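You operate a simulated robot arm through the tools that you are given. There is no shell and no other tool. Be economical: measure what you need, move in short steps, check, and stop when the job is done.

You are at the controls of a simulated robot arm. One attempt, no reset.

JOB
Take the black vial and leave it on the middle of the walkway. Take the punnet with the largest volume on its label from the top of the test bench and leave it on the top of the sink bench. Press the meter read key two times. Fetch the green coupling half and set it on the top of the gauge bench. Take the chard bunch on the near end of the walkway and put it away on the top of the belt shelf. Press the blue meter key three times. Turn the foam dial to 1. Put the orange brush on the top of the belt bench. Put the yellow drier sieve on the colour card. The order is free. Set down upright: punnet, yellow drier sieve.

The check looks at the end state, three seconds after you hand in, the way a careful person would. Anything else that was tipped, shoved, dropped, spilled or broken makes it a failure.

ROBOT AND FRAMES
A 7-joint arm with a fingered hand on a trunk, on a base that drives. Base frame: it is fixed to the floor where the robot stands at the start and does not move with it; the origin is under the middle of the robot, x ahead of it, y to its left, z up; the surface under the hand at the start is at about z = 0.9. Units: m, rad, N and s.
Its first joint turns from -2.897 to 2.897 rad. Places, roughly: black vial (3x3x8 cm) [0.7, 0, 0.9]; blue meter key [0.9, 3.3, 1.2]; chard bunch (20x6x5 cm) [-1.7, 2.3, 0.9]; colour card [-6, 4.5, 0.75]; foam dial [0.9, 6.2, 1.2]; green coupling half (5x5x4 cm) [-1.7, 2, 0.9]; meter read key [0.9, 0.1, 0.9]; middle of the walkway [-1.6, 0.9, 0.8]; orange brush (10x5x6 cm) [-1.4, 8.3, 0.8]; punnet [0.75, -0.25, 1]; top of the belt bench [-1.6, 6.3, 0.9]; top of the belt shelf (17x66 cm) [-3.68, 4.96, 1.06]; top of the gauge bench [0.8, 2.1, 0.9]; top of the sink bench [0.8, 0.7, 0.9]; yellow drier sieve [-6.5, 7.25, 1]. Payload 3.7 kg.
Tool frame: the origin (TCP) lies between the finger pads and is the grasp point; the fingertips stand 0.025 m ahead of it; z points along the fingers, y is the line along which they close. Largest opening 0.088 m; the body of the gripper starts 0.029 m behind the TCP. The gripper is a hand of 5 fingers: y runs from the thumb to the fingers, the wrist lies at [-0.013, -0.106, -0.174] in the tool frame, and closing takes about 1.5 s.
Orientation is that of the tool frame in the base frame, as [roll, pitch, yaw] about the fixed x, y, z axes, in that order (R = Rz(yaw) Ry(pitch) Rx(roll)). With the fingers straight down and the wrist toward the robot, the tool's x, y and z point along [0, 1, 0], [1, 0, 0] and [0, 0, -1] of the base frame.

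CONTROLS
- The arm moves only by the tool drive_tool. Its arguments are lists of equal length, an entry for each row: "travel": the shift along the base's x, y, z in units of 100 mm (1.0 is 100 mm), a list of three; "dr": the turn, a rotation vector about the base's x, y, z in units of 45 degrees (1.0 is 45 degrees), a list of three. In form: {"travel": [[tx, ty, tz], ...], "dr": [[rx, ry, rz], ...]}. A call has 1 to 20 rows; each row is the pose to reach, as a shift and turn from the pose commanded when the call began. "jaw" is the finger opening in m, from 0 to 0.088, set as the call begins (left out, the last holds). A call with a number of a shift or a turn outside -1 to 1 is refused whole. Each row takes 0.2 s and may step no farther than 0.05 m and 0.15 rad from the row before; otherwise, or with a gripper value out of range, the whole call is refused. Where a pose cannot be reached the arm comes as near as it can. A force on the tool above 40 N (or 10 N above the force at the start of the call, whichever is more), or a blocked arm, ends the call early, and 0.2 s more pass. The fingers move at their own pace (about 0.108 m/s each) and stop on an object; they squeeze with about 27 N. The grip force told is the motor's: it shows also when the fingers shut on nothing. Time passes only in rows, and 0.2 s behind the last, so rows that repeat a pose let the fingers close. It gives the time, the measured TCP pose, the force on the tool (base axes), the opening and the grip force at its end, in the units of the frame above (readings bear some noise), with the torque about the TCP (base axes, N m) and any sound that the robot's microphone picked up.
- Cameras (640 x 400 px; columns grow to the right, rows downward): "scene" is now at [0.1911, 0.2094, 1.3076]; the picture's right is [-0.17, -0.98, 0.00], its down [-0.39, 0.07, -0.92] and it looks along [0.90, -0.16, -0.40] (base axes); focal length 258 px, centre (320, 200). "wrist" rides on the gripper at [0.059, -0.079, -0.105] in the tool frame; the picture's right is [-0.73, 0.32, -0.61], its down [-0.62, -0.68, 0.38] and it looks along [-0.29, 0.66, 0.70] (tool axes); focal length 234 px, centre (320, 200). There is no depth. A picture from a camera that has moved, and an enlarged one, comes with that camera's place and axes in the base frame and with its lens.
- grab_frame(camera): a new picture of that camera. It takes no simulated time.
- steer(legs): drives the robot by 1 to 6 legs, each [ahead, left, turn to the left] in m, m and rad, along the robot's own axes; the way and the turn of a leg run together, so that a leg with both is an arc; at most 1.5 m and 3.142 rad a leg. The arm and the cameras ride along, it lands a little off, and it stops where it bumps. It gives what a move gives.
- hand_shape(shape): the hand has 5 fingers and takes this shape, open, in about a second: jaw (thumb against the fingers, like two jaws); tri (thumb and two fingers); tip (a fingertip pinch); poke (one finger out to press); point (the index stretched); flat (the hand flat); cup (the hand cupped); fist (a fist). The gripper value then closes the fingers along that shape, each until it touches; the sizes above hold for jaw. It gives what a move gives, with no picture.
- pan_tilt(pan, tilt): turns the head with the scene camera to pan (to the left, within 2.094 rad either way) and tilt (down, from -0.506 to 1.204), counted from straight ahead of the robot. It gives what a move gives.
- zoom(camera, box): a new picture of the part [left, top, right, bottom] of that camera's present view, enlarged. It takes no simulated time.
- close_job(): hands the job in; it is judged then, once.

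Go step by step. Nothing tells you exact positions but the pictures and the camera data: compare them with the known pose of the tool, close in by small moves and look again before you grip or let go. The budget is 217 turns and 202 pictures, counting those below and the enlarged ones. Unless the task says otherwise, let go and move clear before handing in, and close with one line.

The tools are called after "Request:" as a command line: name --argument value ..., lists and objects as JSON in quotes. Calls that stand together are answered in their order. drive_tool: Moves the arm, as the interface text tells. Its arguments: {"type":"object","properties":{"travel":{"type":"array","items":{"type":"array","items":{"type":"number"}}},"dr":{"type":"array","items":{"type":"array","items":{"type":"number"}}},"jaw":{"type":"number"}},"required":["travel","dr"]} The other tools are called the same way: hand_shape (shape) gives the hand a shape; steer (legs) drives the base; pan_tilt (pan, tilt) turns the head that bears the scene camera; grab_frame (camera) takes a picture; zoom (camera, box) takes an enlarged picture of a part of a camera's view; close_job () hands the job in.

At the start:

```text
time: 0.0
position: [0.7808, 0.0137, 1.2548]
tcp_rot: [3.141, 0.0, 1.571]
wrist_force: [-0.2, -0.3, 0.0]
torque: [0.02, 0.0, 0.0]
finger_gap: 0.0878
grasp_force: 0.0
shape: jaw
robot x, y, heading: [-0.0036, 0.0056, -0.0]
head pan, tilt: [-0.175, 0.41]
```

scene: 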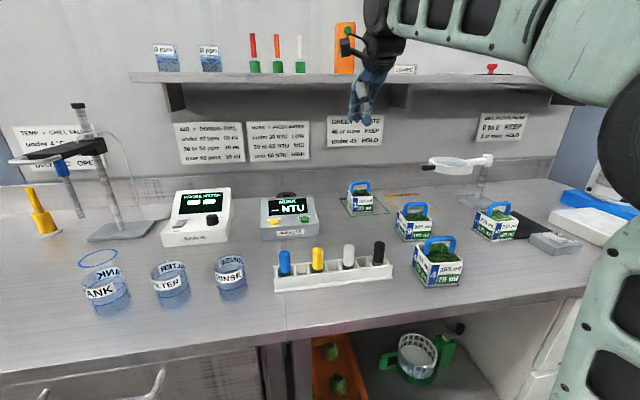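
wrist: 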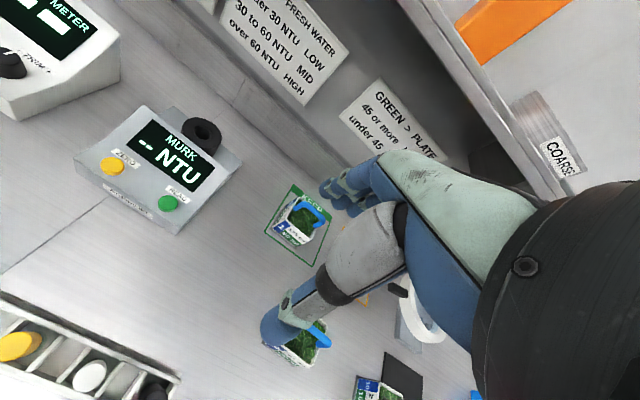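

I see the test bench with a vial rack, four punnets and the murk meter. I'll enlarge the view to read the labels.

Request:
zoom --camera "scene" --box '[330, 160, 540, 300]'

Request:
zoom --camera "scene" --box '[150, 170, 400, 310]'

```text
2.86 times, centred on (435, 230) of scene
camera zoom: at [0.1911, 0.2094, 1.3076], right [-0.17, -0.98, 0.0], down [-0.39, 0.07, -0.92], along [0.9, -0.16, -0.4], focal length 738 px, centre (-9, 114)
```

zoom: 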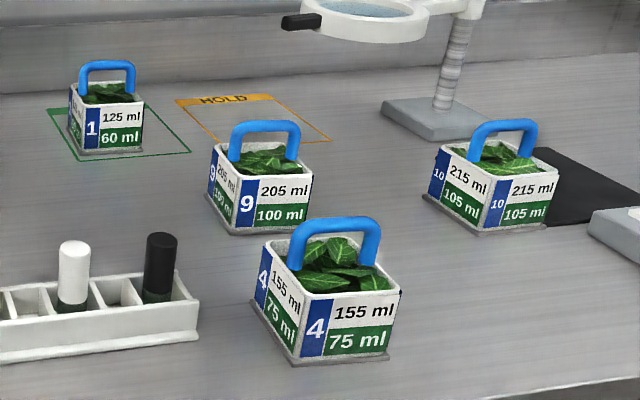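

```text
2.56 times, centred on (275, 240) of scene
camera zoom: at [0.1911, 0.2094, 1.3076], right [-0.17, -0.98, 0.0], down [-0.39, 0.07, -0.92], along [0.9, -0.16, -0.4], focal length 661 px, centre (435, 98)
```

zoom: 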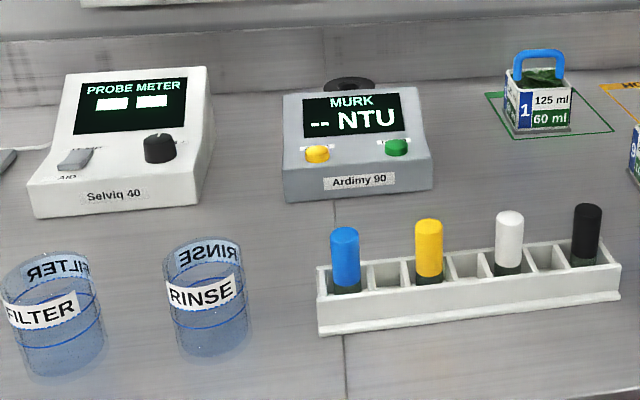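

The 215 ml punnet (no. 10) has the largest volume. Its base is at about (0.76, -0.42), and the green READ key is near (0.866, 0.136, 0.95). I'll shape the hand to poke first and look.

Request:
hand_shape --shape "poke"

Request:
grab_frame --camera "wrist"

Request:
grab_frame --camera "scene"

```text
time: 0.9
position: [0.782, 0.0133, 1.255]
tcp_rot: [-3.141, -0.001, 1.571]
wrist_force: [0.5, -0.5, 0.0]
torque: [0.0, -0.02, 0.01]
finger_gap: 0.0
grasp_force: 0.1
shape: poke
robot x, y, heading: [0.0054, 0.0026, 0.0]
head pan, tilt: [-0.175, 0.41]
```

```text
197 pictures are left
camera wrist: at [0.7029, 0.0727, 1.3596], right [0.32, -0.73, 0.61], down [-0.68, -0.62, -0.38], along [0.66, -0.29, -0.7], focal length 234 px, centre (320, 200)
```

wrist: 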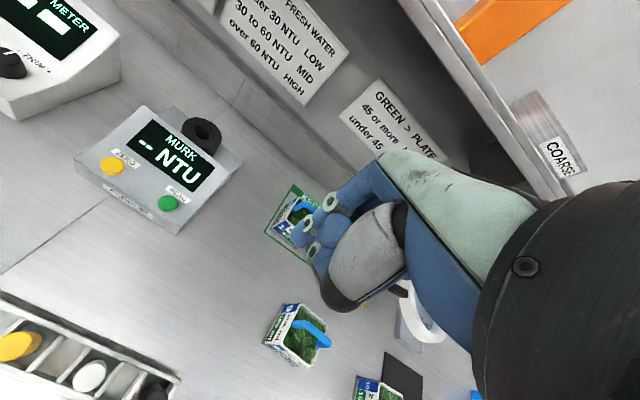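

```text
196 pictures are left
camera scene: at [0.1911, 0.2094, 1.3076], right [-0.17, -0.98, 0.0], down [-0.39, 0.07, -0.92], along [0.9, -0.16, -0.4], focal length 258 px, centre (320, 200)
```

scene: 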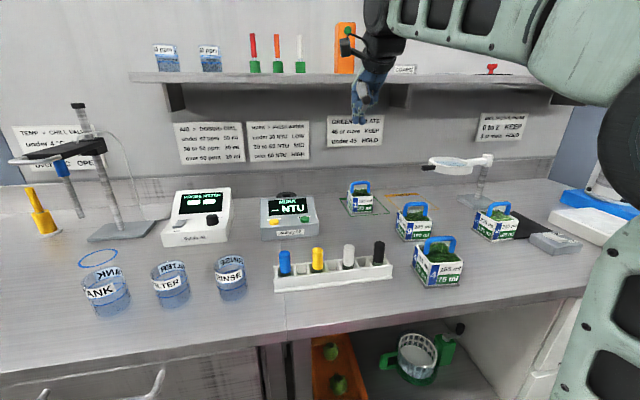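

The poke finger is partly hidden, so I'll zoom in to find its tip.

Request:
zoom --camera "wrist" --box '[260, 160, 420, 320]'

Request:
zoom --camera "scene" --box '[320, 20, 440, 140]'

```text
2.50 times, centred on (340, 240) of wrist
camera zoom: at [0.7029, 0.0727, 1.3596], right [0.32, -0.73, 0.61], down [-0.68, -0.62, -0.38], along [0.66, -0.29, -0.7], focal length 585 px, centre (270, 100)
```

zoom: 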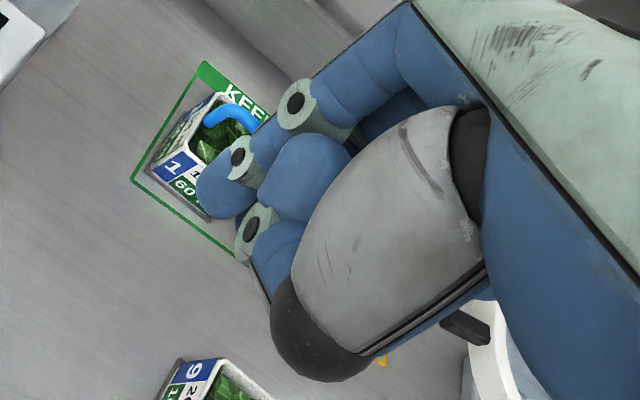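

```text
3.33 times, centred on (380, 80) of scene
camera zoom: at [0.1911, 0.2094, 1.3076], right [-0.17, -0.98, 0.0], down [-0.39, 0.07, -0.92], along [0.9, -0.16, -0.4], focal length 861 px, centre (120, 600)
```

zoom: 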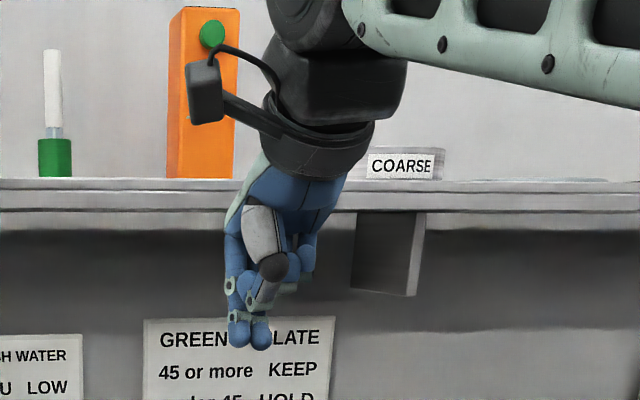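

The hand may still be settling. I'll move above and just short of the meter, then look again.

Request:
drive_tool --travel '[[0.1, 0.25, -0.3], [0.2, 0.5, -0.6], [0.3, 0.75, -0.9], [0.4, 1.0, -1.0], [0.4, 1.0, -1.0]]' --dr '[[0, 0, 0], [0, 0, 0], [0, 0, 0], [0, 0, 0], [0, 0, 0]]'

Request:
zoom --camera "scene" --box '[230, 80, 390, 240]'

Request:
grab_frame --camera "wrist"

```text
time: 2.1
position: [0.8212, 0.1127, 1.153]
tcp_rot: [3.141, -0.001, 1.571]
wrist_force: [-0.1, 0.7, 0.4]
torque: [-0.01, 0.01, 0.04]
finger_gap: 0.0
grasp_force: 0.1
shape: poke
robot x, y, heading: [-0.0002, 0.0007, 0.002]
head pan, tilt: [-0.175, 0.41]
```

```text
2.50 times, centred on (310, 160) of scene
camera zoom: at [0.1911, 0.2094, 1.3076], right [-0.17, -0.98, 0.0], down [-0.39, 0.07, -0.92], along [0.9, -0.16, -0.4], focal length 646 px, centre (345, 300)
```

zoom: 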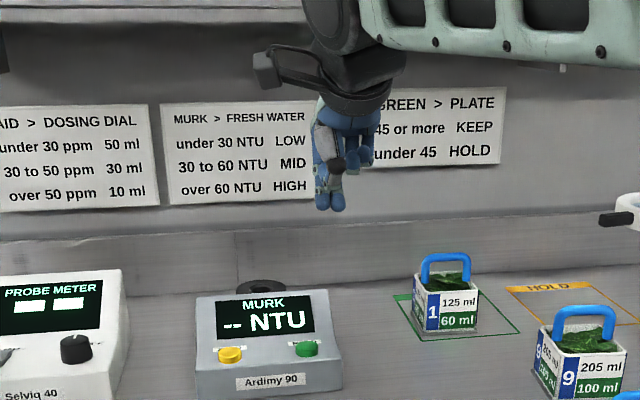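

```text
192 pictures are left
camera wrist: at [0.7426, 0.172, 1.2589], right [0.32, -0.73, 0.61], down [-0.68, -0.62, -0.38], along [0.66, -0.29, -0.7], focal length 234 px, centre (320, 200)
```

wrist: 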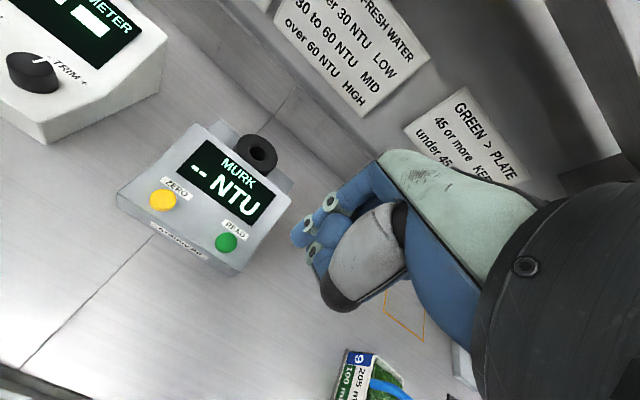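

Request:
zoom --camera "scene" --box '[290, 100, 340, 140]'

Request:
zoom --camera "wrist" --box '[200, 140, 420, 320]'

```text
10.00 times, centred on (315, 120) of scene
camera zoom: at [0.1911, 0.2094, 1.3076], right [-0.17, -0.98, 0.0], down [-0.39, 0.07, -0.92], along [0.9, -0.16, -0.4], focal length 2582 px, centre (370, 1000)
```

zoom: 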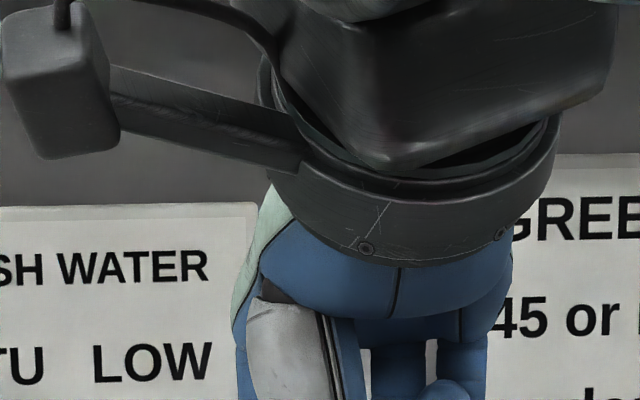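

```text
2.22 times, centred on (310, 230) of wrist
camera zoom: at [0.7426, 0.172, 1.2589], right [0.32, -0.73, 0.61], down [-0.68, -0.62, -0.38], along [0.66, -0.29, -0.7], focal length 520 px, centre (342, 133)
```

zoom: 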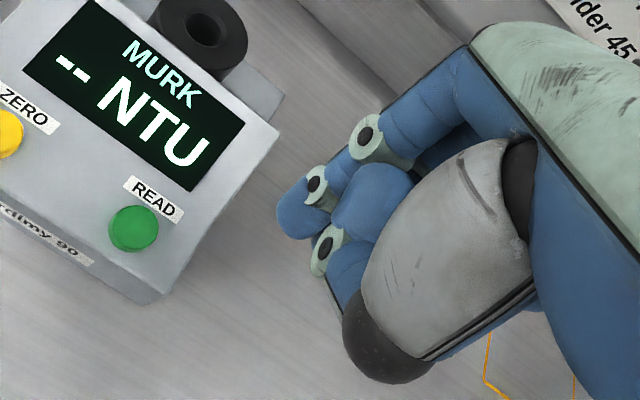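

Request:
zoom --camera "scene" --box '[290, 125, 345, 170]'

```text
8.89 times, centred on (318, 148) of scene
camera zoom: at [0.1911, 0.2094, 1.3076], right [-0.17, -0.98, 0.0], down [-0.39, 0.07, -0.92], along [0.9, -0.16, -0.4], focal length 2295 px, centre (342, 667)
```

zoom: 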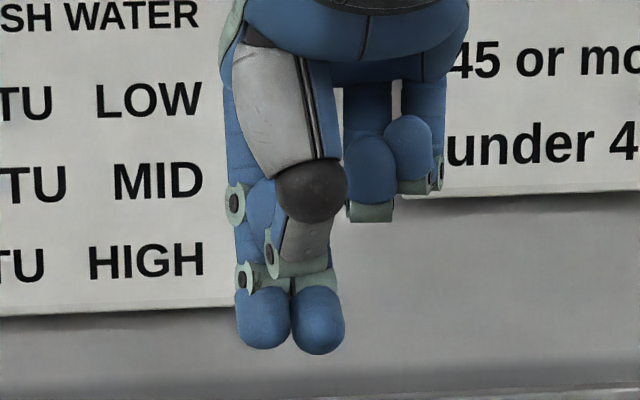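

The two fingertips sit together about 25 mm ahead of the TCP. I'll tilt the tool about 20° to match the meter's sloped face and come down above the READ key.

Request:
drive_tool --travel '[[0.1, 0.07, -0.3], [0.2, 0.14, -0.6], [0.3, 0.2, -0.9], [0.3, 0.2, -1.0], [0.3, 0.2, -1.0]]' --dr '[[0, -0.15, 0], [0, -0.3, 0], [0, -0.45, 0], [0, -0.45, 0], [0, -0.45, 0]]'

Request:
drive_tool --travel '[[0, 0, -0.35], [0, 0, -0.65], [0, 0, -0.65]]' --dr '[[0, 0, 0], [0, 0, 0], [0, 0, 0]]'

Request:
zoom --camera "scene" --box '[240, 120, 360, 250]'

Request:
grab_frame --camera "wrist"

```text
time: 3.3
position: [0.8512, 0.1332, 1.0545]
tcp_rot: [2.786, 0.001, 1.571]
wrist_force: [-0.7, -0.9, 0.4]
torque: [-0.03, 0.0, -0.02]
finger_gap: 0.0
grasp_force: 0.1
shape: poke
robot x, y, heading: [-0.0023, 0.0021, 0.005]
head pan, tilt: [-0.175, 0.41]
```

```text
time: 4.1
position: [0.851, 0.1357, 0.9886]
tcp_rot: [2.789, 0.001, 1.571]
wrist_force: [-0.4, 0.1, 0.1]
torque: [-0.02, -0.01, -0.01]
finger_gap: 0.0
grasp_force: 0.0
shape: poke
robot x, y, heading: [0.0023, -0.0029, 0.0]
head pan, tilt: [-0.175, 0.41]
```

```text
3.08 times, centred on (300, 185) of scene
camera zoom: at [0.1911, 0.2094, 1.3076], right [-0.17, -0.98, 0.0], down [-0.39, 0.07, -0.92], along [0.9, -0.16, -0.4], focal length 794 px, centre (382, 246)
```

zoom: 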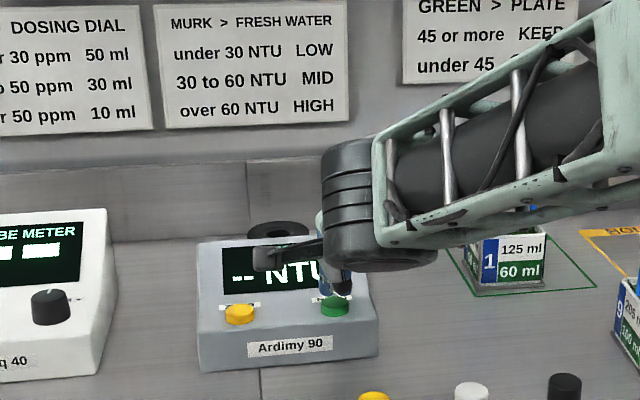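

```text
187 pictures are left
camera wrist: at [0.7413, 0.1949, 1.0595], right [0.09, -0.73, 0.68], down [-0.51, -0.62, -0.6], along [0.86, -0.29, -0.43], focal length 234 px, centre (320, 200)
```

wrist: 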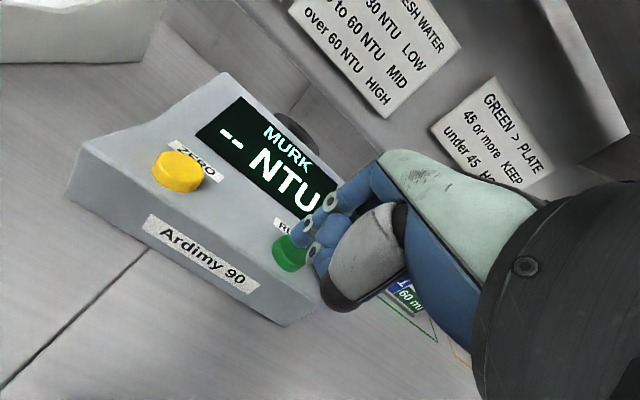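

The fingers are right above the green key. I'll press gently along the tool axis.

Request:
drive_tool --travel '[[0.02, 0, -0.055], [0.04, 0, -0.11], [0.055, 0, -0.15]]' --dr '[[0, 0, 0], [0, 0, 0], [0, 0, 0]]'

Request:
zoom --camera "wrist" --box '[180, 80, 400, 300]'

```text
time: 4.9
position: [0.8563, 0.1338, 0.9749]
tcp_rot: [2.788, -0.001, 1.571]
wrist_force: [-1.3, 0.8, 4.4]
torque: [-0.05, -0.02, 0.02]
finger_gap: 0.0
grasp_force: 0.0
shape: poke
robot x, y, heading: [-0.0019, -0.0003, -0.001]
head pan, tilt: [-0.175, 0.41]
heard: click
```

```text
1.82 times, centred on (290, 190) of wrist
camera zoom: at [0.7466, 0.1933, 1.0456], right [0.09, -0.73, 0.68], down [-0.51, -0.62, -0.6], along [0.86, -0.29, -0.42], focal length 426 px, centre (374, 218)
```

zoom: 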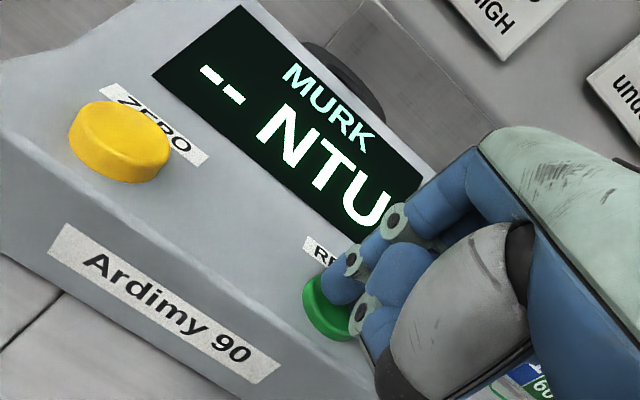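

There was one click. I'll release fully and press a second time the same way.

Request:
drive_tool --travel '[[-0.02, 0, 0.055], [-0.055, 0, 0.15], [-0.055, 0, 0.15]]' --dr '[[0, 0, 0], [0, 0, 0], [0, 0, 0]]'

Request:
drive_tool --travel '[[0.02, 0, -0.055], [0.04, 0, -0.11], [0.055, 0, -0.15]]' --dr '[[0, 0, 0], [0, 0, 0], [0, 0, 0]]'

Request:
drive_tool --travel '[[-0.02, 0, 0.055], [-0.055, 0, 0.15], [-0.15, 0, 0.5], [-0.25, 0, 0.9], [-0.25, 0, 1.0]]' --dr '[[0, 0, 0], [0, 0, 0], [0, 0.15, 0], [0, 0.3, 0], [0, 0.45, 0]]'

Request:
hand_shape --shape "jaw"

Request:
grab_frame --camera "wrist"

```text
time: 5.7
position: [0.8512, 0.1316, 0.9893]
tcp_rot: [2.79, 0.0, 1.57]
wrist_force: [0.4, -1.3, 0.6]
torque: [-0.01, 0.0, -0.02]
finger_gap: 0.0001
grasp_force: 0.0
shape: poke
robot x, y, heading: [-0.0012, 0.0029, 0.005]
head pan, tilt: [-0.175, 0.41]
```

```text
time: 6.5
position: [0.8559, 0.1343, 0.9734]
tcp_rot: [2.788, -0.001, 1.571]
wrist_force: [-1.1, -2.0, 5.1]
torque: [-0.02, -0.01, -0.01]
finger_gap: 0.0
grasp_force: 0.1
shape: poke
robot x, y, heading: [0.001, 0.0027, 0.005]
head pan, tilt: [-0.175, 0.41]
heard: click
```

```text
time: 7.7
position: [0.8311, 0.1341, 1.0779]
tcp_rot: [-3.141, 0.0, 1.573]
wrist_force: [-0.4, -1.2, 0.2]
torque: [0.0, 0.0, 0.0]
finger_gap: 0.0
grasp_force: 0.0
shape: poke
robot x, y, heading: [-0.0015, -0.0001, -0.002]
head pan, tilt: [-0.175, 0.41]
```

```text
time: 8.6
position: [0.831, 0.1332, 1.0768]
tcp_rot: [-3.141, -0.001, 1.571]
wrist_force: [-0.1, 0.6, 0.9]
torque: [0.04, 0.02, 0.01]
finger_gap: 0.0879
grasp_force: 0.1
shape: jaw
robot x, y, heading: [0.0024, 0.0019, 0.001]
head pan, tilt: [-0.175, 0.41]
```

```text
185 pictures are left
camera wrist: at [0.7534, 0.1927, 1.1808], right [0.32, -0.73, 0.61], down [-0.68, -0.62, -0.38], along [0.66, -0.29, -0.7], focal length 234 px, centre (320, 200)
```

wrist: 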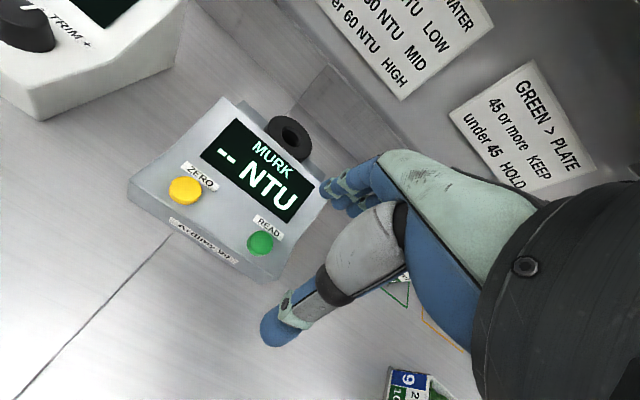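

Both presses clicked. Next I'll move the hand over toward punnet no. 10, staying clear of the magnifier lamp.

Request:
drive_tool --travel '[[-0.3, -0.2, 0.3], [-0.6, -0.4, 0.6], [-0.9, -0.6, 0.8], [-0.9, -1.0, 1.0]]' --dr '[[0, 0, 0], [0, 0, 0], [0, 0, 0], [0, 0, 0]]'

Request:
drive_tool --travel '[[0, -0.45, 0], [0, -0.9, 0], [0, -1.0, 0]]' --dr '[[0, 0, 0], [0, 0, 0], [0, 0, 0]]'

Request:
drive_tool --travel '[[0, -0.45, 0], [0, -0.9, 0], [0, -1.0, 0]]' --dr '[[0, 0, 0], [0, 0, 0], [0, 0, 0]]'

Request:
drive_tool --travel '[[0, -0.45, 0], [0, -0.9, 0], [0, -1.0, 0]]' --dr '[[0, 0, 0], [0, 0, 0], [0, 0, 0]]'

Request:
grab_frame --camera "wrist"

Request:
grab_frame --camera "scene"

```text
time: 9.6
position: [0.7423, 0.0352, 1.1773]
tcp_rot: [-3.141, -0.002, 1.571]
wrist_force: [-0.8, -0.6, -0.4]
torque: [-0.03, -0.01, 0.0]
finger_gap: 0.0882
grasp_force: 0.1
shape: jaw
robot x, y, heading: [0.0006, -0.0022, -0.0]
head pan, tilt: [-0.175, 0.41]
```

```text
time: 10.4
position: [0.7411, -0.068, 1.1743]
tcp_rot: [3.141, 0.002, 1.57]
wrist_force: [0.0, 0.9, -0.1]
torque: [0.03, 0.03, 0.02]
finger_gap: 0.088
grasp_force: 0.0
shape: jaw
robot x, y, heading: [0.0019, 0.0011, -0.002]
head pan, tilt: [-0.175, 0.41]
```

```text
time: 11.2
position: [0.7427, -0.1679, 1.1744]
tcp_rot: [-3.14, 0.0, 1.57]
wrist_force: [-0.1, 0.5, -0.8]
torque: [-0.01, 0.02, -0.01]
finger_gap: 0.0881
grasp_force: 0.1
shape: jaw
robot x, y, heading: [0.0002, -0.001, -0.003]
head pan, tilt: [-0.175, 0.41]
```

```text
time: 12.0
position: [0.7401, -0.2683, 1.1757]
tcp_rot: [3.141, 0.0, 1.572]
wrist_force: [-0.1, -0.4, -0.4]
torque: [-0.04, 0.0, 0.02]
finger_gap: 0.0875
grasp_force: 0.0
shape: jaw
robot x, y, heading: [-0.0016, 0.0028, 0.001]
head pan, tilt: [-0.175, 0.41]
```

```text
184 pictures are left
camera wrist: at [0.6614, -0.2099, 1.2807], right [0.32, -0.73, 0.61], down [-0.68, -0.62, -0.38], along [0.66, -0.29, -0.7], focal length 234 px, centre (320, 200)
```

wrist: 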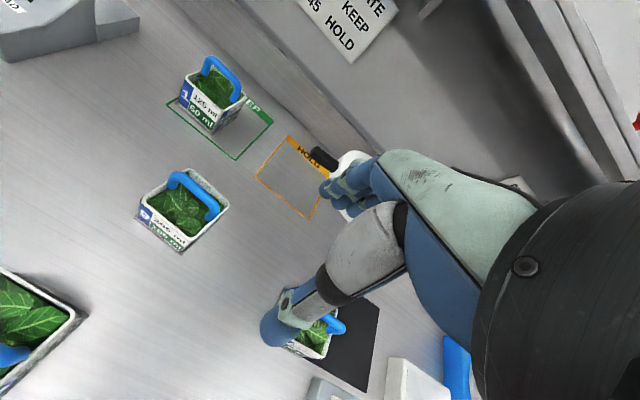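

```text
183 pictures are left
camera scene: at [0.191, 0.2094, 1.3076], right [-0.17, -0.98, 0.0], down [-0.39, 0.07, -0.92], along [0.9, -0.16, -0.4], focal length 258 px, centre (320, 200)
```

scene: 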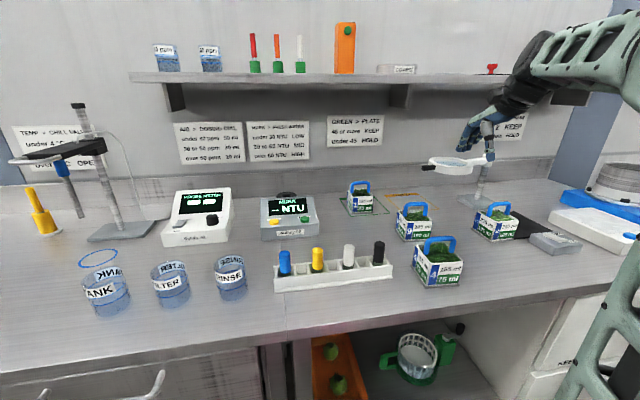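

Punnet 10's handle bar runs along y at about (0.77, -0.425, 0.99), so the current hand orientation suits it. I'll move above it and look.

Request:
drive_tool --travel '[[0, -0.45, 0], [0, -0.9, 0], [0, -1.0, 0]]' --dr '[[0, 0, 0], [0, 0, 0], [0, 0, 0]]'

Request:
drive_tool --travel '[[0.1, -0.3, 0], [0.2, -0.57, -0.2], [0.29, -0.57, -0.5], [0.29, -0.57, -0.6]]' --dr '[[0, 0, 0], [0, 0, 0], [0, 0, 0], [0, 0, 0]]'

Request:
pan_tilt --pan -0.5 --tilt 0.41

Request:
grab_frame --camera "scene"

Request:
grab_frame --camera "wrist"

```text
time: 12.8
position: [0.7407, -0.3703, 1.1749]
tcp_rot: [3.141, -0.001, 1.57]
wrist_force: [0.5, 0.0, -0.2]
torque: [-0.01, 0.0, -0.02]
finger_gap: 0.088
grasp_force: 0.0
shape: jaw
robot x, y, heading: [-0.0022, 0.0008, 0.003]
head pan, tilt: [-0.175, 0.41]
```

```text
time: 13.8
position: [0.7724, -0.4241, 1.1143]
tcp_rot: [3.141, 0.001, 1.569]
wrist_force: [-0.1, 0.1, -0.4]
torque: [0.02, -0.02, 0.04]
finger_gap: 0.0877
grasp_force: 0.1
shape: jaw
robot x, y, heading: [-0.0008, 0.0027, 0.004]
head pan, tilt: [-0.175, 0.41]
```

```text
time: 14.6
position: [0.772, -0.4228, 1.1148]
tcp_rot: [3.141, 0.0, 1.57]
wrist_force: [0.1, -0.1, 0.2]
torque: [0.03, 0.04, 0.01]
finger_gap: 0.0877
grasp_force: 0.2
shape: jaw
robot x, y, heading: [0.001, 0.0016, 0.004]
head pan, tilt: [-0.499, 0.41]
```

```text
182 pictures are left
camera scene: at [0.1812, 0.1811, 1.3076], right [-0.48, -0.88, 0.0], down [-0.35, 0.19, -0.92], along [0.81, -0.44, -0.4], focal length 258 px, centre (320, 200)
```

scene: 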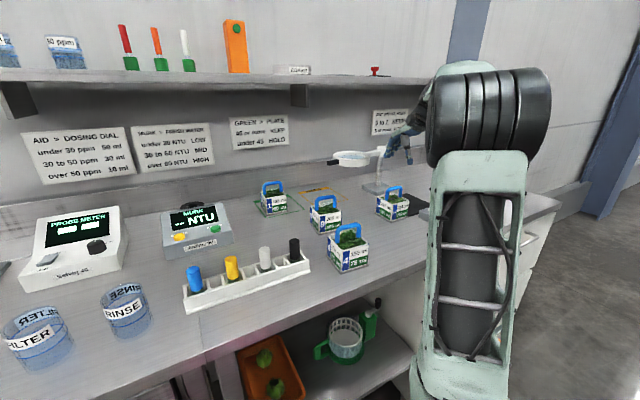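

```text
181 pictures are left
camera wrist: at [0.6938, -0.3641, 1.2194], right [0.32, -0.73, 0.61], down [-0.68, -0.62, -0.38], along [0.66, -0.29, -0.7], focal length 234 px, centre (320, 200)
```

wrist: 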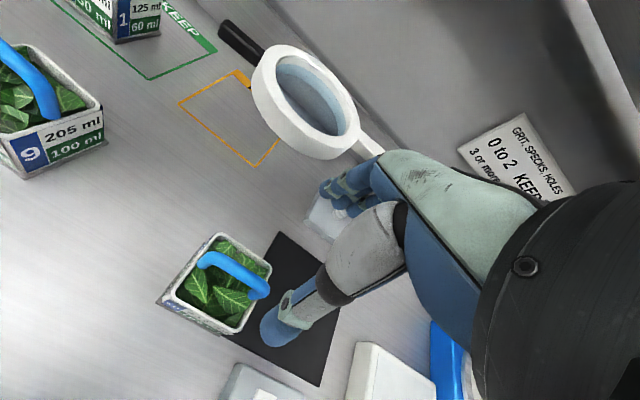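

The bar centre is at about (0.766, -0.414, 0.99). I'll narrow the jaw a little and lower onto it.

Request:
drive_tool --travel '[[-0.05, 0.1, 0], [-0.05, 0.1, -0.3], [-0.05, 0.1, -0.6], [-0.05, 0.1, -0.9], [-0.05, 0.1, -0.9]]' --dr '[[0, 0, 0], [0, 0, 0], [0, 0, 0], [0, 0, 0], [0, 0, 0]]' --jaw 0.06

Request:
zoom --camera "scene" --box '[330, 110, 450, 230]'

Request:
zoom --camera "wrist" --box '[160, 120, 420, 400]'

```text
time: 15.8
position: [0.7669, -0.4147, 1.0266]
tcp_rot: [3.141, 0.0, 1.57]
wrist_force: [0.2, -0.3, 0.1]
torque: [-0.03, 0.0, 0.0]
finger_gap: 0.0604
grasp_force: 0.0
shape: jaw
robot x, y, heading: [-0.0003, 0.0021, 0.001]
head pan, tilt: [-0.499, 0.41]
```

```text
3.33 times, centred on (390, 170) of scene
camera zoom: at [0.1812, 0.1811, 1.3076], right [-0.48, -0.88, 0.0], down [-0.35, 0.19, -0.92], along [0.81, -0.44, -0.4], focal length 861 px, centre (87, 300)
```

zoom: 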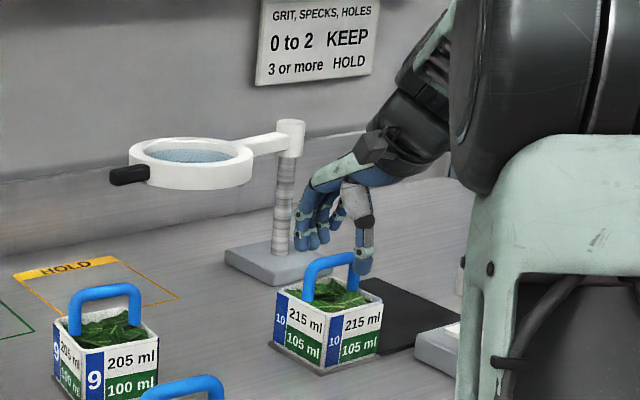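

```text
1.43 times, centred on (290, 260) of wrist
camera zoom: at [0.6887, -0.3562, 1.1305], right [0.32, -0.73, 0.61], down [-0.68, -0.62, -0.38], along [0.66, -0.29, -0.7], focal length 334 px, centre (363, 114)
```

zoom: 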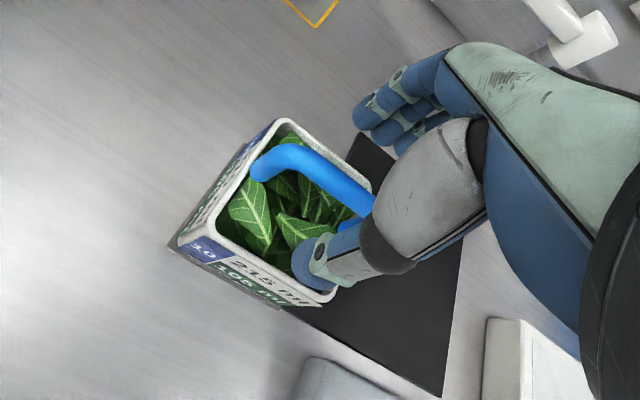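

The handle sits between thumb and fingers. I'll lower another 3.5 cm and close.

Request:
drive_tool --travel '[[0, 0.06, -0.2], [0, 0.06, -0.38], [0, 0.06, -0.38]]' --dr '[[0, 0, 0], [0, 0, 0], [0, 0, 0]]'

Request:
zoom --camera "scene" --box '[330, 110, 450, 230]'

Request:
zoom --camera "wrist" --box '[160, 120, 420, 400]'

```text
time: 16.6
position: [0.7662, -0.4102, 0.9895]
tcp_rot: [3.135, 0.002, 1.572]
wrist_force: [1.3, -0.4, 22.0]
torque: [-0.15, -0.64, 0.0]
finger_gap: 0.0598
grasp_force: 0.1
shape: jaw
robot x, y, heading: [0.0013, -0.0016, -0.002]
head pan, tilt: [-0.499, 0.41]
```

```text
3.33 times, centred on (390, 170) of scene
camera zoom: at [0.1805, 0.1814, 1.3076], right [-0.48, -0.88, 0.0], down [-0.35, 0.19, -0.92], along [0.81, -0.44, -0.4], focal length 861 px, centre (87, 300)
```

zoom: 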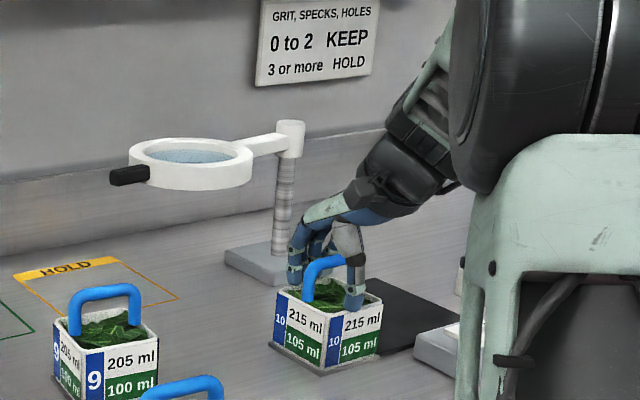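

```text
1.43 times, centred on (290, 260) of wrist
camera zoom: at [0.6874, -0.3501, 1.0939], right [0.32, -0.72, 0.61], down [-0.68, -0.62, -0.38], along [0.66, -0.29, -0.69], focal length 334 px, centre (363, 114)
```

zoom: 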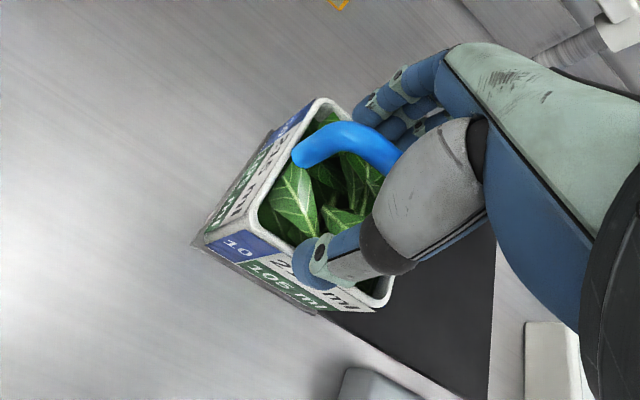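

The thumb is resting on the box rim (22 N). I'll rise 8 mm and then close on the handle.

Request:
drive_tool --travel '[[0, 0, 0.08], [0, 0, 0.08], [0, 0, 0.08]]' --dr '[[0, 0, 0], [0, 0, 0], [0, 0, 0]]'

Request:
drive_tool --travel '[[0, 0, 0], [0, 0, 0], [0, 0, 0], [0, 0, 0], [0, 0, 0], [0, 0, 0], [0, 0, 0]]' --dr '[[0, 0, 0], [0, 0, 0], [0, 0, 0], [0, 0, 0], [0, 0, 0], [0, 0, 0], [0, 0, 0]]' --jaw 0.0

Request:
zoom --camera "wrist" --box '[160, 120, 420, 400]'

Request:
zoom --camera "scene" --box '[330, 110, 450, 230]'

```text
time: 17.4
position: [0.7666, -0.4096, 0.9942]
tcp_rot: [-3.14, -0.001, 1.57]
wrist_force: [0.0, 1.0, -0.3]
torque: [-0.02, -0.01, -0.01]
finger_gap: 0.0598
grasp_force: 0.1
shape: jaw
robot x, y, heading: [0.0006, 0.0025, 0.003]
head pan, tilt: [-0.499, 0.41]
```

```text
time: 19.0
position: [0.7662, -0.4101, 0.995]
tcp_rot: [3.141, 0.0, 1.57]
wrist_force: [1.6, -0.4, -0.2]
torque: [0.01, -0.03, 0.04]
finger_gap: 0.0
grasp_force: 27.4
shape: jaw
robot x, y, heading: [0.0005, -0.0009, -0.002]
head pan, tilt: [-0.499, 0.41]
```

```text
1.43 times, centred on (290, 260) of wrist
camera zoom: at [0.6882, -0.3504, 1.0999], right [0.32, -0.73, 0.61], down [-0.68, -0.62, -0.38], along [0.66, -0.29, -0.7], focal length 334 px, centre (363, 114)
```

zoom: 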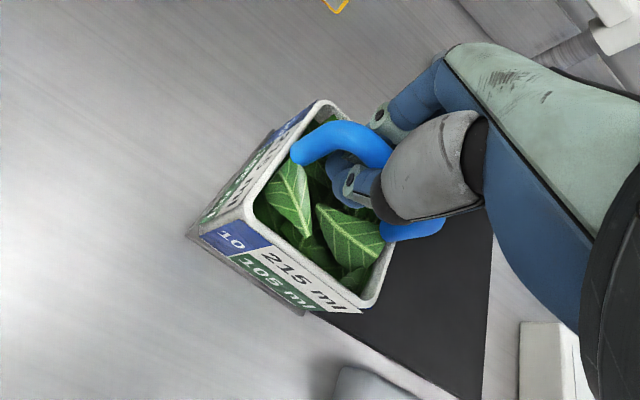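

```text
3.33 times, centred on (390, 170) of scene
camera zoom: at [0.1813, 0.181, 1.3076], right [-0.48, -0.88, 0.0], down [-0.35, 0.19, -0.92], along [0.81, -0.44, -0.4], focal length 861 px, centre (87, 300)
```

zoom: 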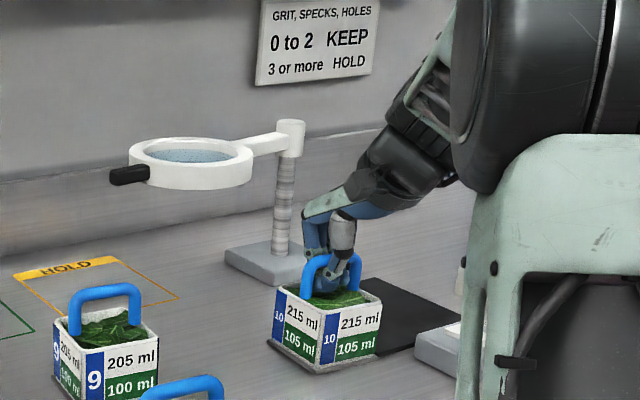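

The fingers closed through the arch, under the bar, so they are hooked on it. I'll lift a little and check that it hangs upright.

Request:
drive_tool --travel '[[0, 0, 0.1], [0, 0, 0.2], [0, 0, 0.3], [0, 0, 0.4], [0, 0, 0.4], [0, 0, 0.4]]' --dr '[[0, 0, 0], [0, 0, 0], [0, 0, 0], [0, 0, 0], [0, 0, 0], [0, 0, 0]]'

Request:
zoom --camera "wrist" --box '[160, 120, 420, 400]'

Request:
zoom --camera "scene" --box '[330, 110, 450, 230]'

```text
time: 20.4
position: [0.7664, -0.4073, 1.0347]
tcp_rot: [3.14, 0.0, 1.571]
wrist_force: [0.5, 1.1, -0.9]
torque: [0.0, 0.04, -0.02]
finger_gap: 0.0
grasp_force: 26.9
shape: jaw
robot x, y, heading: [0.0017, 0.0021, -0.002]
head pan, tilt: [-0.499, 0.41]
```

```text
1.43 times, centred on (290, 260) of wrist
camera zoom: at [0.6879, -0.3476, 1.1401], right [0.32, -0.73, 0.61], down [-0.68, -0.62, -0.38], along [0.66, -0.29, -0.7], focal length 334 px, centre (363, 114)
```

zoom: 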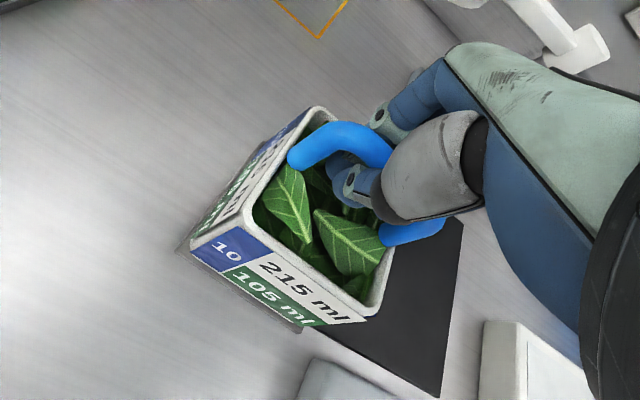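

```text
3.33 times, centred on (390, 170) of scene
camera zoom: at [0.1813, 0.181, 1.3076], right [-0.48, -0.88, 0.0], down [-0.35, 0.19, -0.92], along [0.81, -0.44, -0.4], focal length 861 px, centre (87, 300)
```

zoom: 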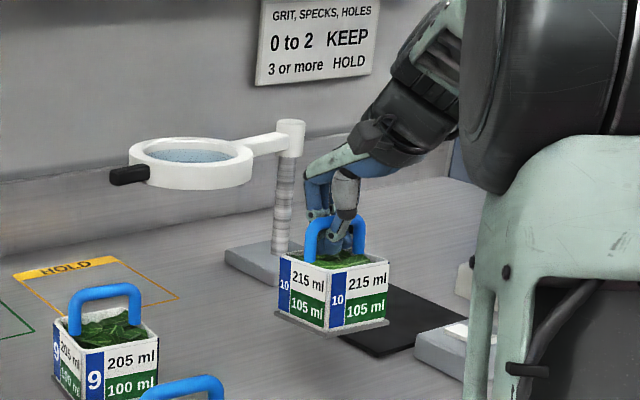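

The punnet hangs upright. I'll lift it higher and draw it back toward the robot, then look left at the sink bench.

Request:
drive_tool --travel '[[0, 0, 0.3], [0, 0, 0.6], [0, 0, 0.9], [-0.2, 0, 1.0], [-0.5, 0, 1.0], [-0.8, 0, 1.0], [-1.0, 0, 1.0]]' --dr '[[0, 0, 0], [0, 0, 0], [0, 0, 0], [0, 0, 0], [0, 0, 0], [0, 0, 0], [0, 0, 0]]'

Request:
drive_tool --travel '[[-0.3, 0.1, 0.2], [-0.6, 0.2, 0.4], [-0.9, 0.3, 0.6], [-1.0, 0.5, 0.6], [-1.0, 0.8, 0.6], [-1.0, 1.0, 0.6]]' --dr '[[0, 0, 0], [0, 0, 0], [0, 0, 0], [0, 0, 0], [0, 0, 0], [0, 0, 0]]'

Request:
pan_tilt --pan 0.7 --tilt 0.41

Request:
grab_frame --camera "scene"

Request:
grab_frame --camera "wrist"

```text
time: 22.0
position: [0.662, -0.4058, 1.1352]
tcp_rot: [3.141, 0.001, 1.572]
wrist_force: [0.0, 0.1, -1.3]
torque: [0.03, -0.03, -0.02]
finger_gap: 0.0
grasp_force: 27.4
shape: jaw
robot x, y, heading: [0.0023, -0.0042, 0.003]
head pan, tilt: [-0.499, 0.41]
```

```text
time: 23.4
position: [0.5648, -0.3053, 1.1934]
tcp_rot: [3.14, 0.001, 1.572]
wrist_force: [0.2, 0.6, -1.7]
torque: [0.06, -0.01, 0.0]
finger_gap: 0.0001
grasp_force: 27.6
shape: jaw
robot x, y, heading: [-0.0007, -0.0007, -0.003]
head pan, tilt: [-0.499, 0.41]
```

```text
time: 24.8
position: [0.5652, -0.3052, 1.1928]
tcp_rot: [3.141, 0.0, 1.57]
wrist_force: [-0.5, 0.0, -2.3]
torque: [0.01, 0.02, 0.02]
finger_gap: 0.0
grasp_force: 27.1
shape: jaw
robot x, y, heading: [-0.0005, 0.0027, 0.0]
head pan, tilt: [0.7, 0.41]
```

```text
172 pictures are left
camera scene: at [0.1708, 0.2849, 1.3076], right [0.64, -0.77, 0.0], down [-0.31, -0.26, -0.92], along [0.7, 0.59, -0.4], focal length 258 px, centre (320, 200)
```

scene: 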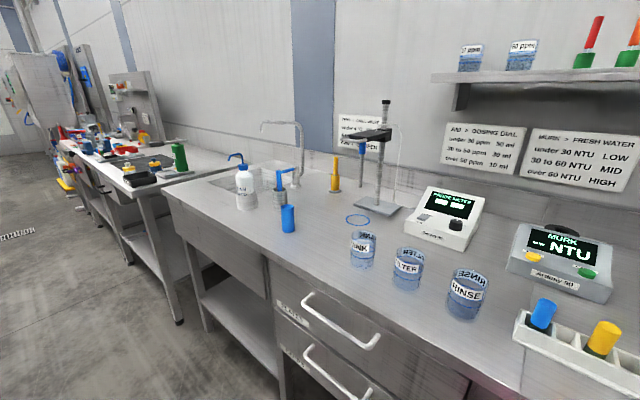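

```text
171 pictures are left
camera wrist: at [0.4874, -0.2455, 1.2978], right [0.32, -0.73, 0.61], down [-0.68, -0.62, -0.38], along [0.66, -0.29, -0.7], focal length 234 px, centre (320, 200)
```

wrist: 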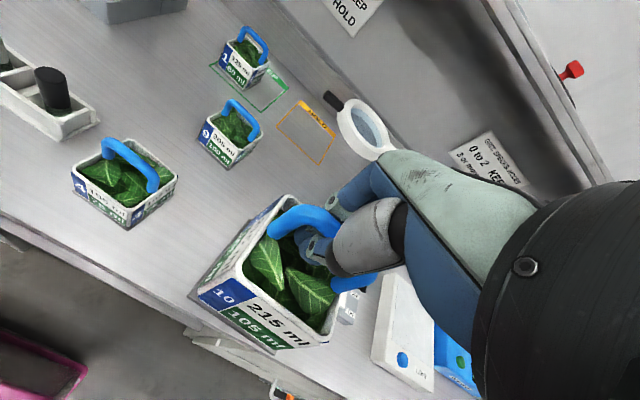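

The sink bench starts at about y = 0.21, and there is a clear spot near (0.66, 0.70) between the TANK beaker and the blue beaker. I'll drive left 1 m with the punnet held high.

Request:
steer --legs '[[0, 1.0, 0]]'

Request:
pan_tilt --pan -0.3 --tilt 0.55

Request:
grab_frame --camera "scene"

Request:
grab_frame --camera "wrist"

```text
time: 30.0
position: [0.5659, 0.7042, 1.1937]
tcp_rot: [3.141, 0.0, 1.572]
wrist_force: [0.7, 0.1, -1.4]
torque: [0.01, 0.0, 0.01]
finger_gap: 0.0
grasp_force: 26.7
shape: jaw
robot x, y, heading: [-0.0039, 1.0051, 0.003]
head pan, tilt: [0.7, 0.41]
```

```text
time: 31.3
position: [0.5656, 0.7029, 1.1923]
tcp_rot: [-3.141, 0.001, 1.573]
wrist_force: [0.5, -0.7, -2.0]
torque: [-0.01, 0.02, 0.0]
finger_gap: 0.0003
grasp_force: 27.0
shape: jaw
robot x, y, heading: [-0.0022, 1.0088, -0.003]
head pan, tilt: [-0.3, 0.55]
```

```text
170 pictures are left
camera scene: at [0.1841, 1.2065, 1.2948], right [-0.29, -0.96, 0.0], down [-0.5, 0.15, -0.85], along [0.82, -0.25, -0.52], focal length 258 px, centre (320, 200)
```

scene: 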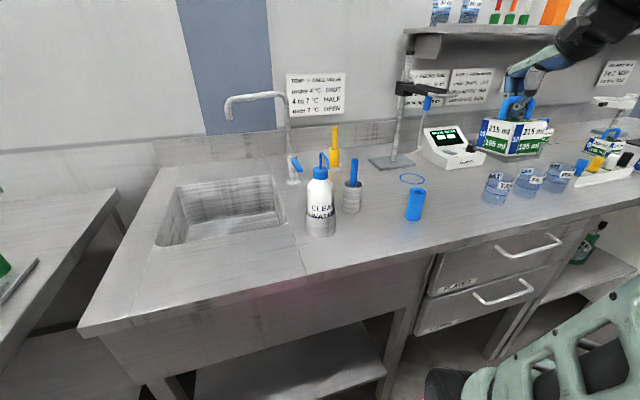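

```text
169 pictures are left
camera wrist: at [0.4869, 0.7629, 1.2979], right [0.32, -0.73, 0.61], down [-0.68, -0.63, -0.38], along [0.66, -0.29, -0.7], focal length 234 px, centre (320, 200)
```

wrist: 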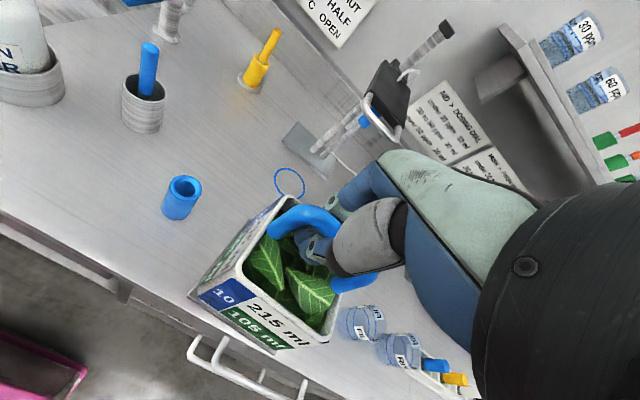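

The spot at about (0.66, 0.68) is free. I'll bring the punnet over it and lower it.

Request:
drive_tool --travel '[[0.35, -0.05, 0], [0.7, -0.1, 0], [1.0, -0.15, 0], [1.0, -0.15, -0.4], [1.0, -0.15, -0.8], [1.0, -0.15, -1.0]]' --dr '[[0, 0, 0], [0, 0, 0], [0, 0, 0], [0, 0, 0], [0, 0, 0], [0, 0, 0]]'

Request:
drive_tool --travel '[[0, 0, -0.25], [0, 0, -0.5], [0, 0, -0.65], [0, 0, -0.7], [0, 0, -0.7]]' --dr '[[0, 0, 0], [0, 0, 0], [0, 0, 0], [0, 0, 0], [0, 0, 0]]'

Request:
grab_frame --camera "scene"

Request:
grab_frame --camera "wrist"

```text
time: 32.7
position: [0.6656, 0.6902, 1.0906]
tcp_rot: [3.141, 0.0, 1.573]
wrist_force: [0.1, 0.1, -1.6]
torque: [-0.02, 0.0, -0.04]
finger_gap: 0.0001
grasp_force: 27.5
shape: jaw
robot x, y, heading: [0.0006, 1.0049, 0.003]
head pan, tilt: [-0.3, 0.55]
```

```text
time: 33.9
position: [0.6667, 0.6878, 1.0232]
tcp_rot: [3.141, 0.0, 1.573]
wrist_force: [0.0, 0.1, -2.1]
torque: [0.0, 0.01, 0.02]
finger_gap: 0.0
grasp_force: 27.3
shape: jaw
robot x, y, heading: [-0.0057, 1.0052, 0.001]
head pan, tilt: [-0.3, 0.55]
```

```text
168 pictures are left
camera scene: at [0.1841, 1.2064, 1.2948], right [-0.29, -0.96, 0.0], down [-0.5, 0.15, -0.85], along [0.82, -0.25, -0.52], focal length 258 px, centre (320, 200)
```

scene: 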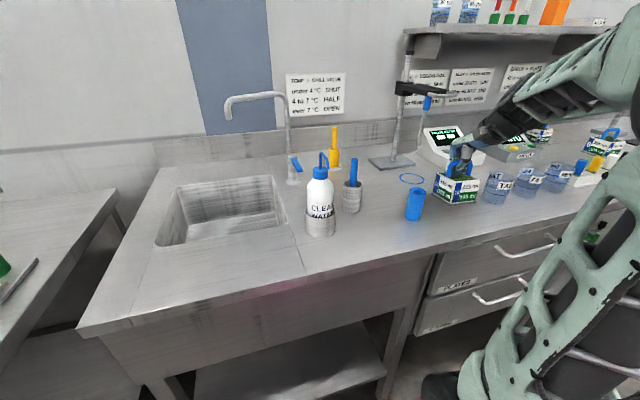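

```text
167 pictures are left
camera wrist: at [0.587, 0.7476, 1.1272], right [0.32, -0.73, 0.61], down [-0.68, -0.63, -0.38], along [0.66, -0.29, -0.7], focal length 234 px, centre (320, 200)
```

wrist: 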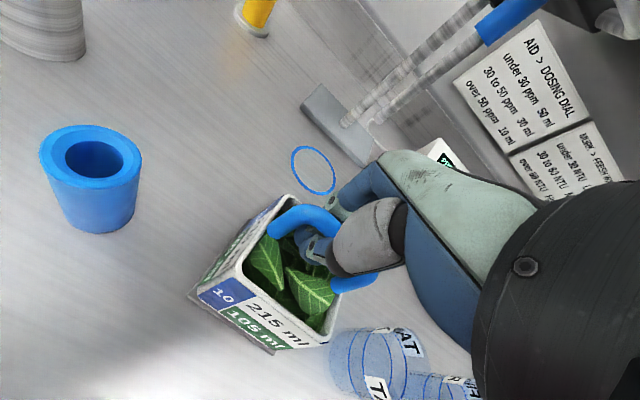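

The punnet is a little close to the TANK beaker, so I'll shift 2 cm left and lower to contact.

Request:
drive_tool --travel '[[0, 0.1, 0], [0, 0.2, 0], [0, 0.2, -0.1], [0, 0.2, -0.18], [0, 0.2, -0.24], [0, 0.2, -0.28], [0, 0.2, -0.28]]' --dr '[[0, 0, 0], [0, 0, 0], [0, 0, 0], [0, 0, 0], [0, 0, 0], [0, 0, 0], [0, 0, 0]]'

Request:
zoom --camera "scene" --box '[390, 120, 530, 230]'

```text
time: 35.5
position: [0.6651, 0.7078, 0.9945]
tcp_rot: [-3.141, 0.0, 1.574]
wrist_force: [-1.3, 0.5, 2.5]
torque: [-0.05, 0.0, 0.01]
finger_gap: 0.0
grasp_force: 27.4
shape: jaw
robot x, y, heading: [-0.0012, 1.0036, 0.002]
head pan, tilt: [-0.3, 0.55]
```

```text
3.64 times, centred on (460, 175) of scene
camera zoom: at [0.1839, 1.2065, 1.2948], right [-0.29, -0.96, 0.0], down [-0.5, 0.15, -0.85], along [0.82, -0.25, -0.52], focal length 939 px, centre (-189, 291)
```

zoom: 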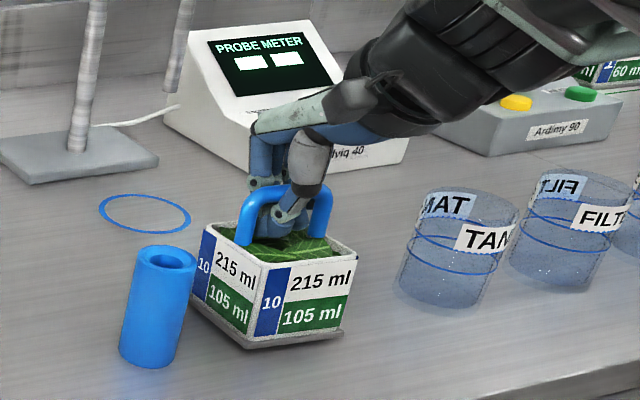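

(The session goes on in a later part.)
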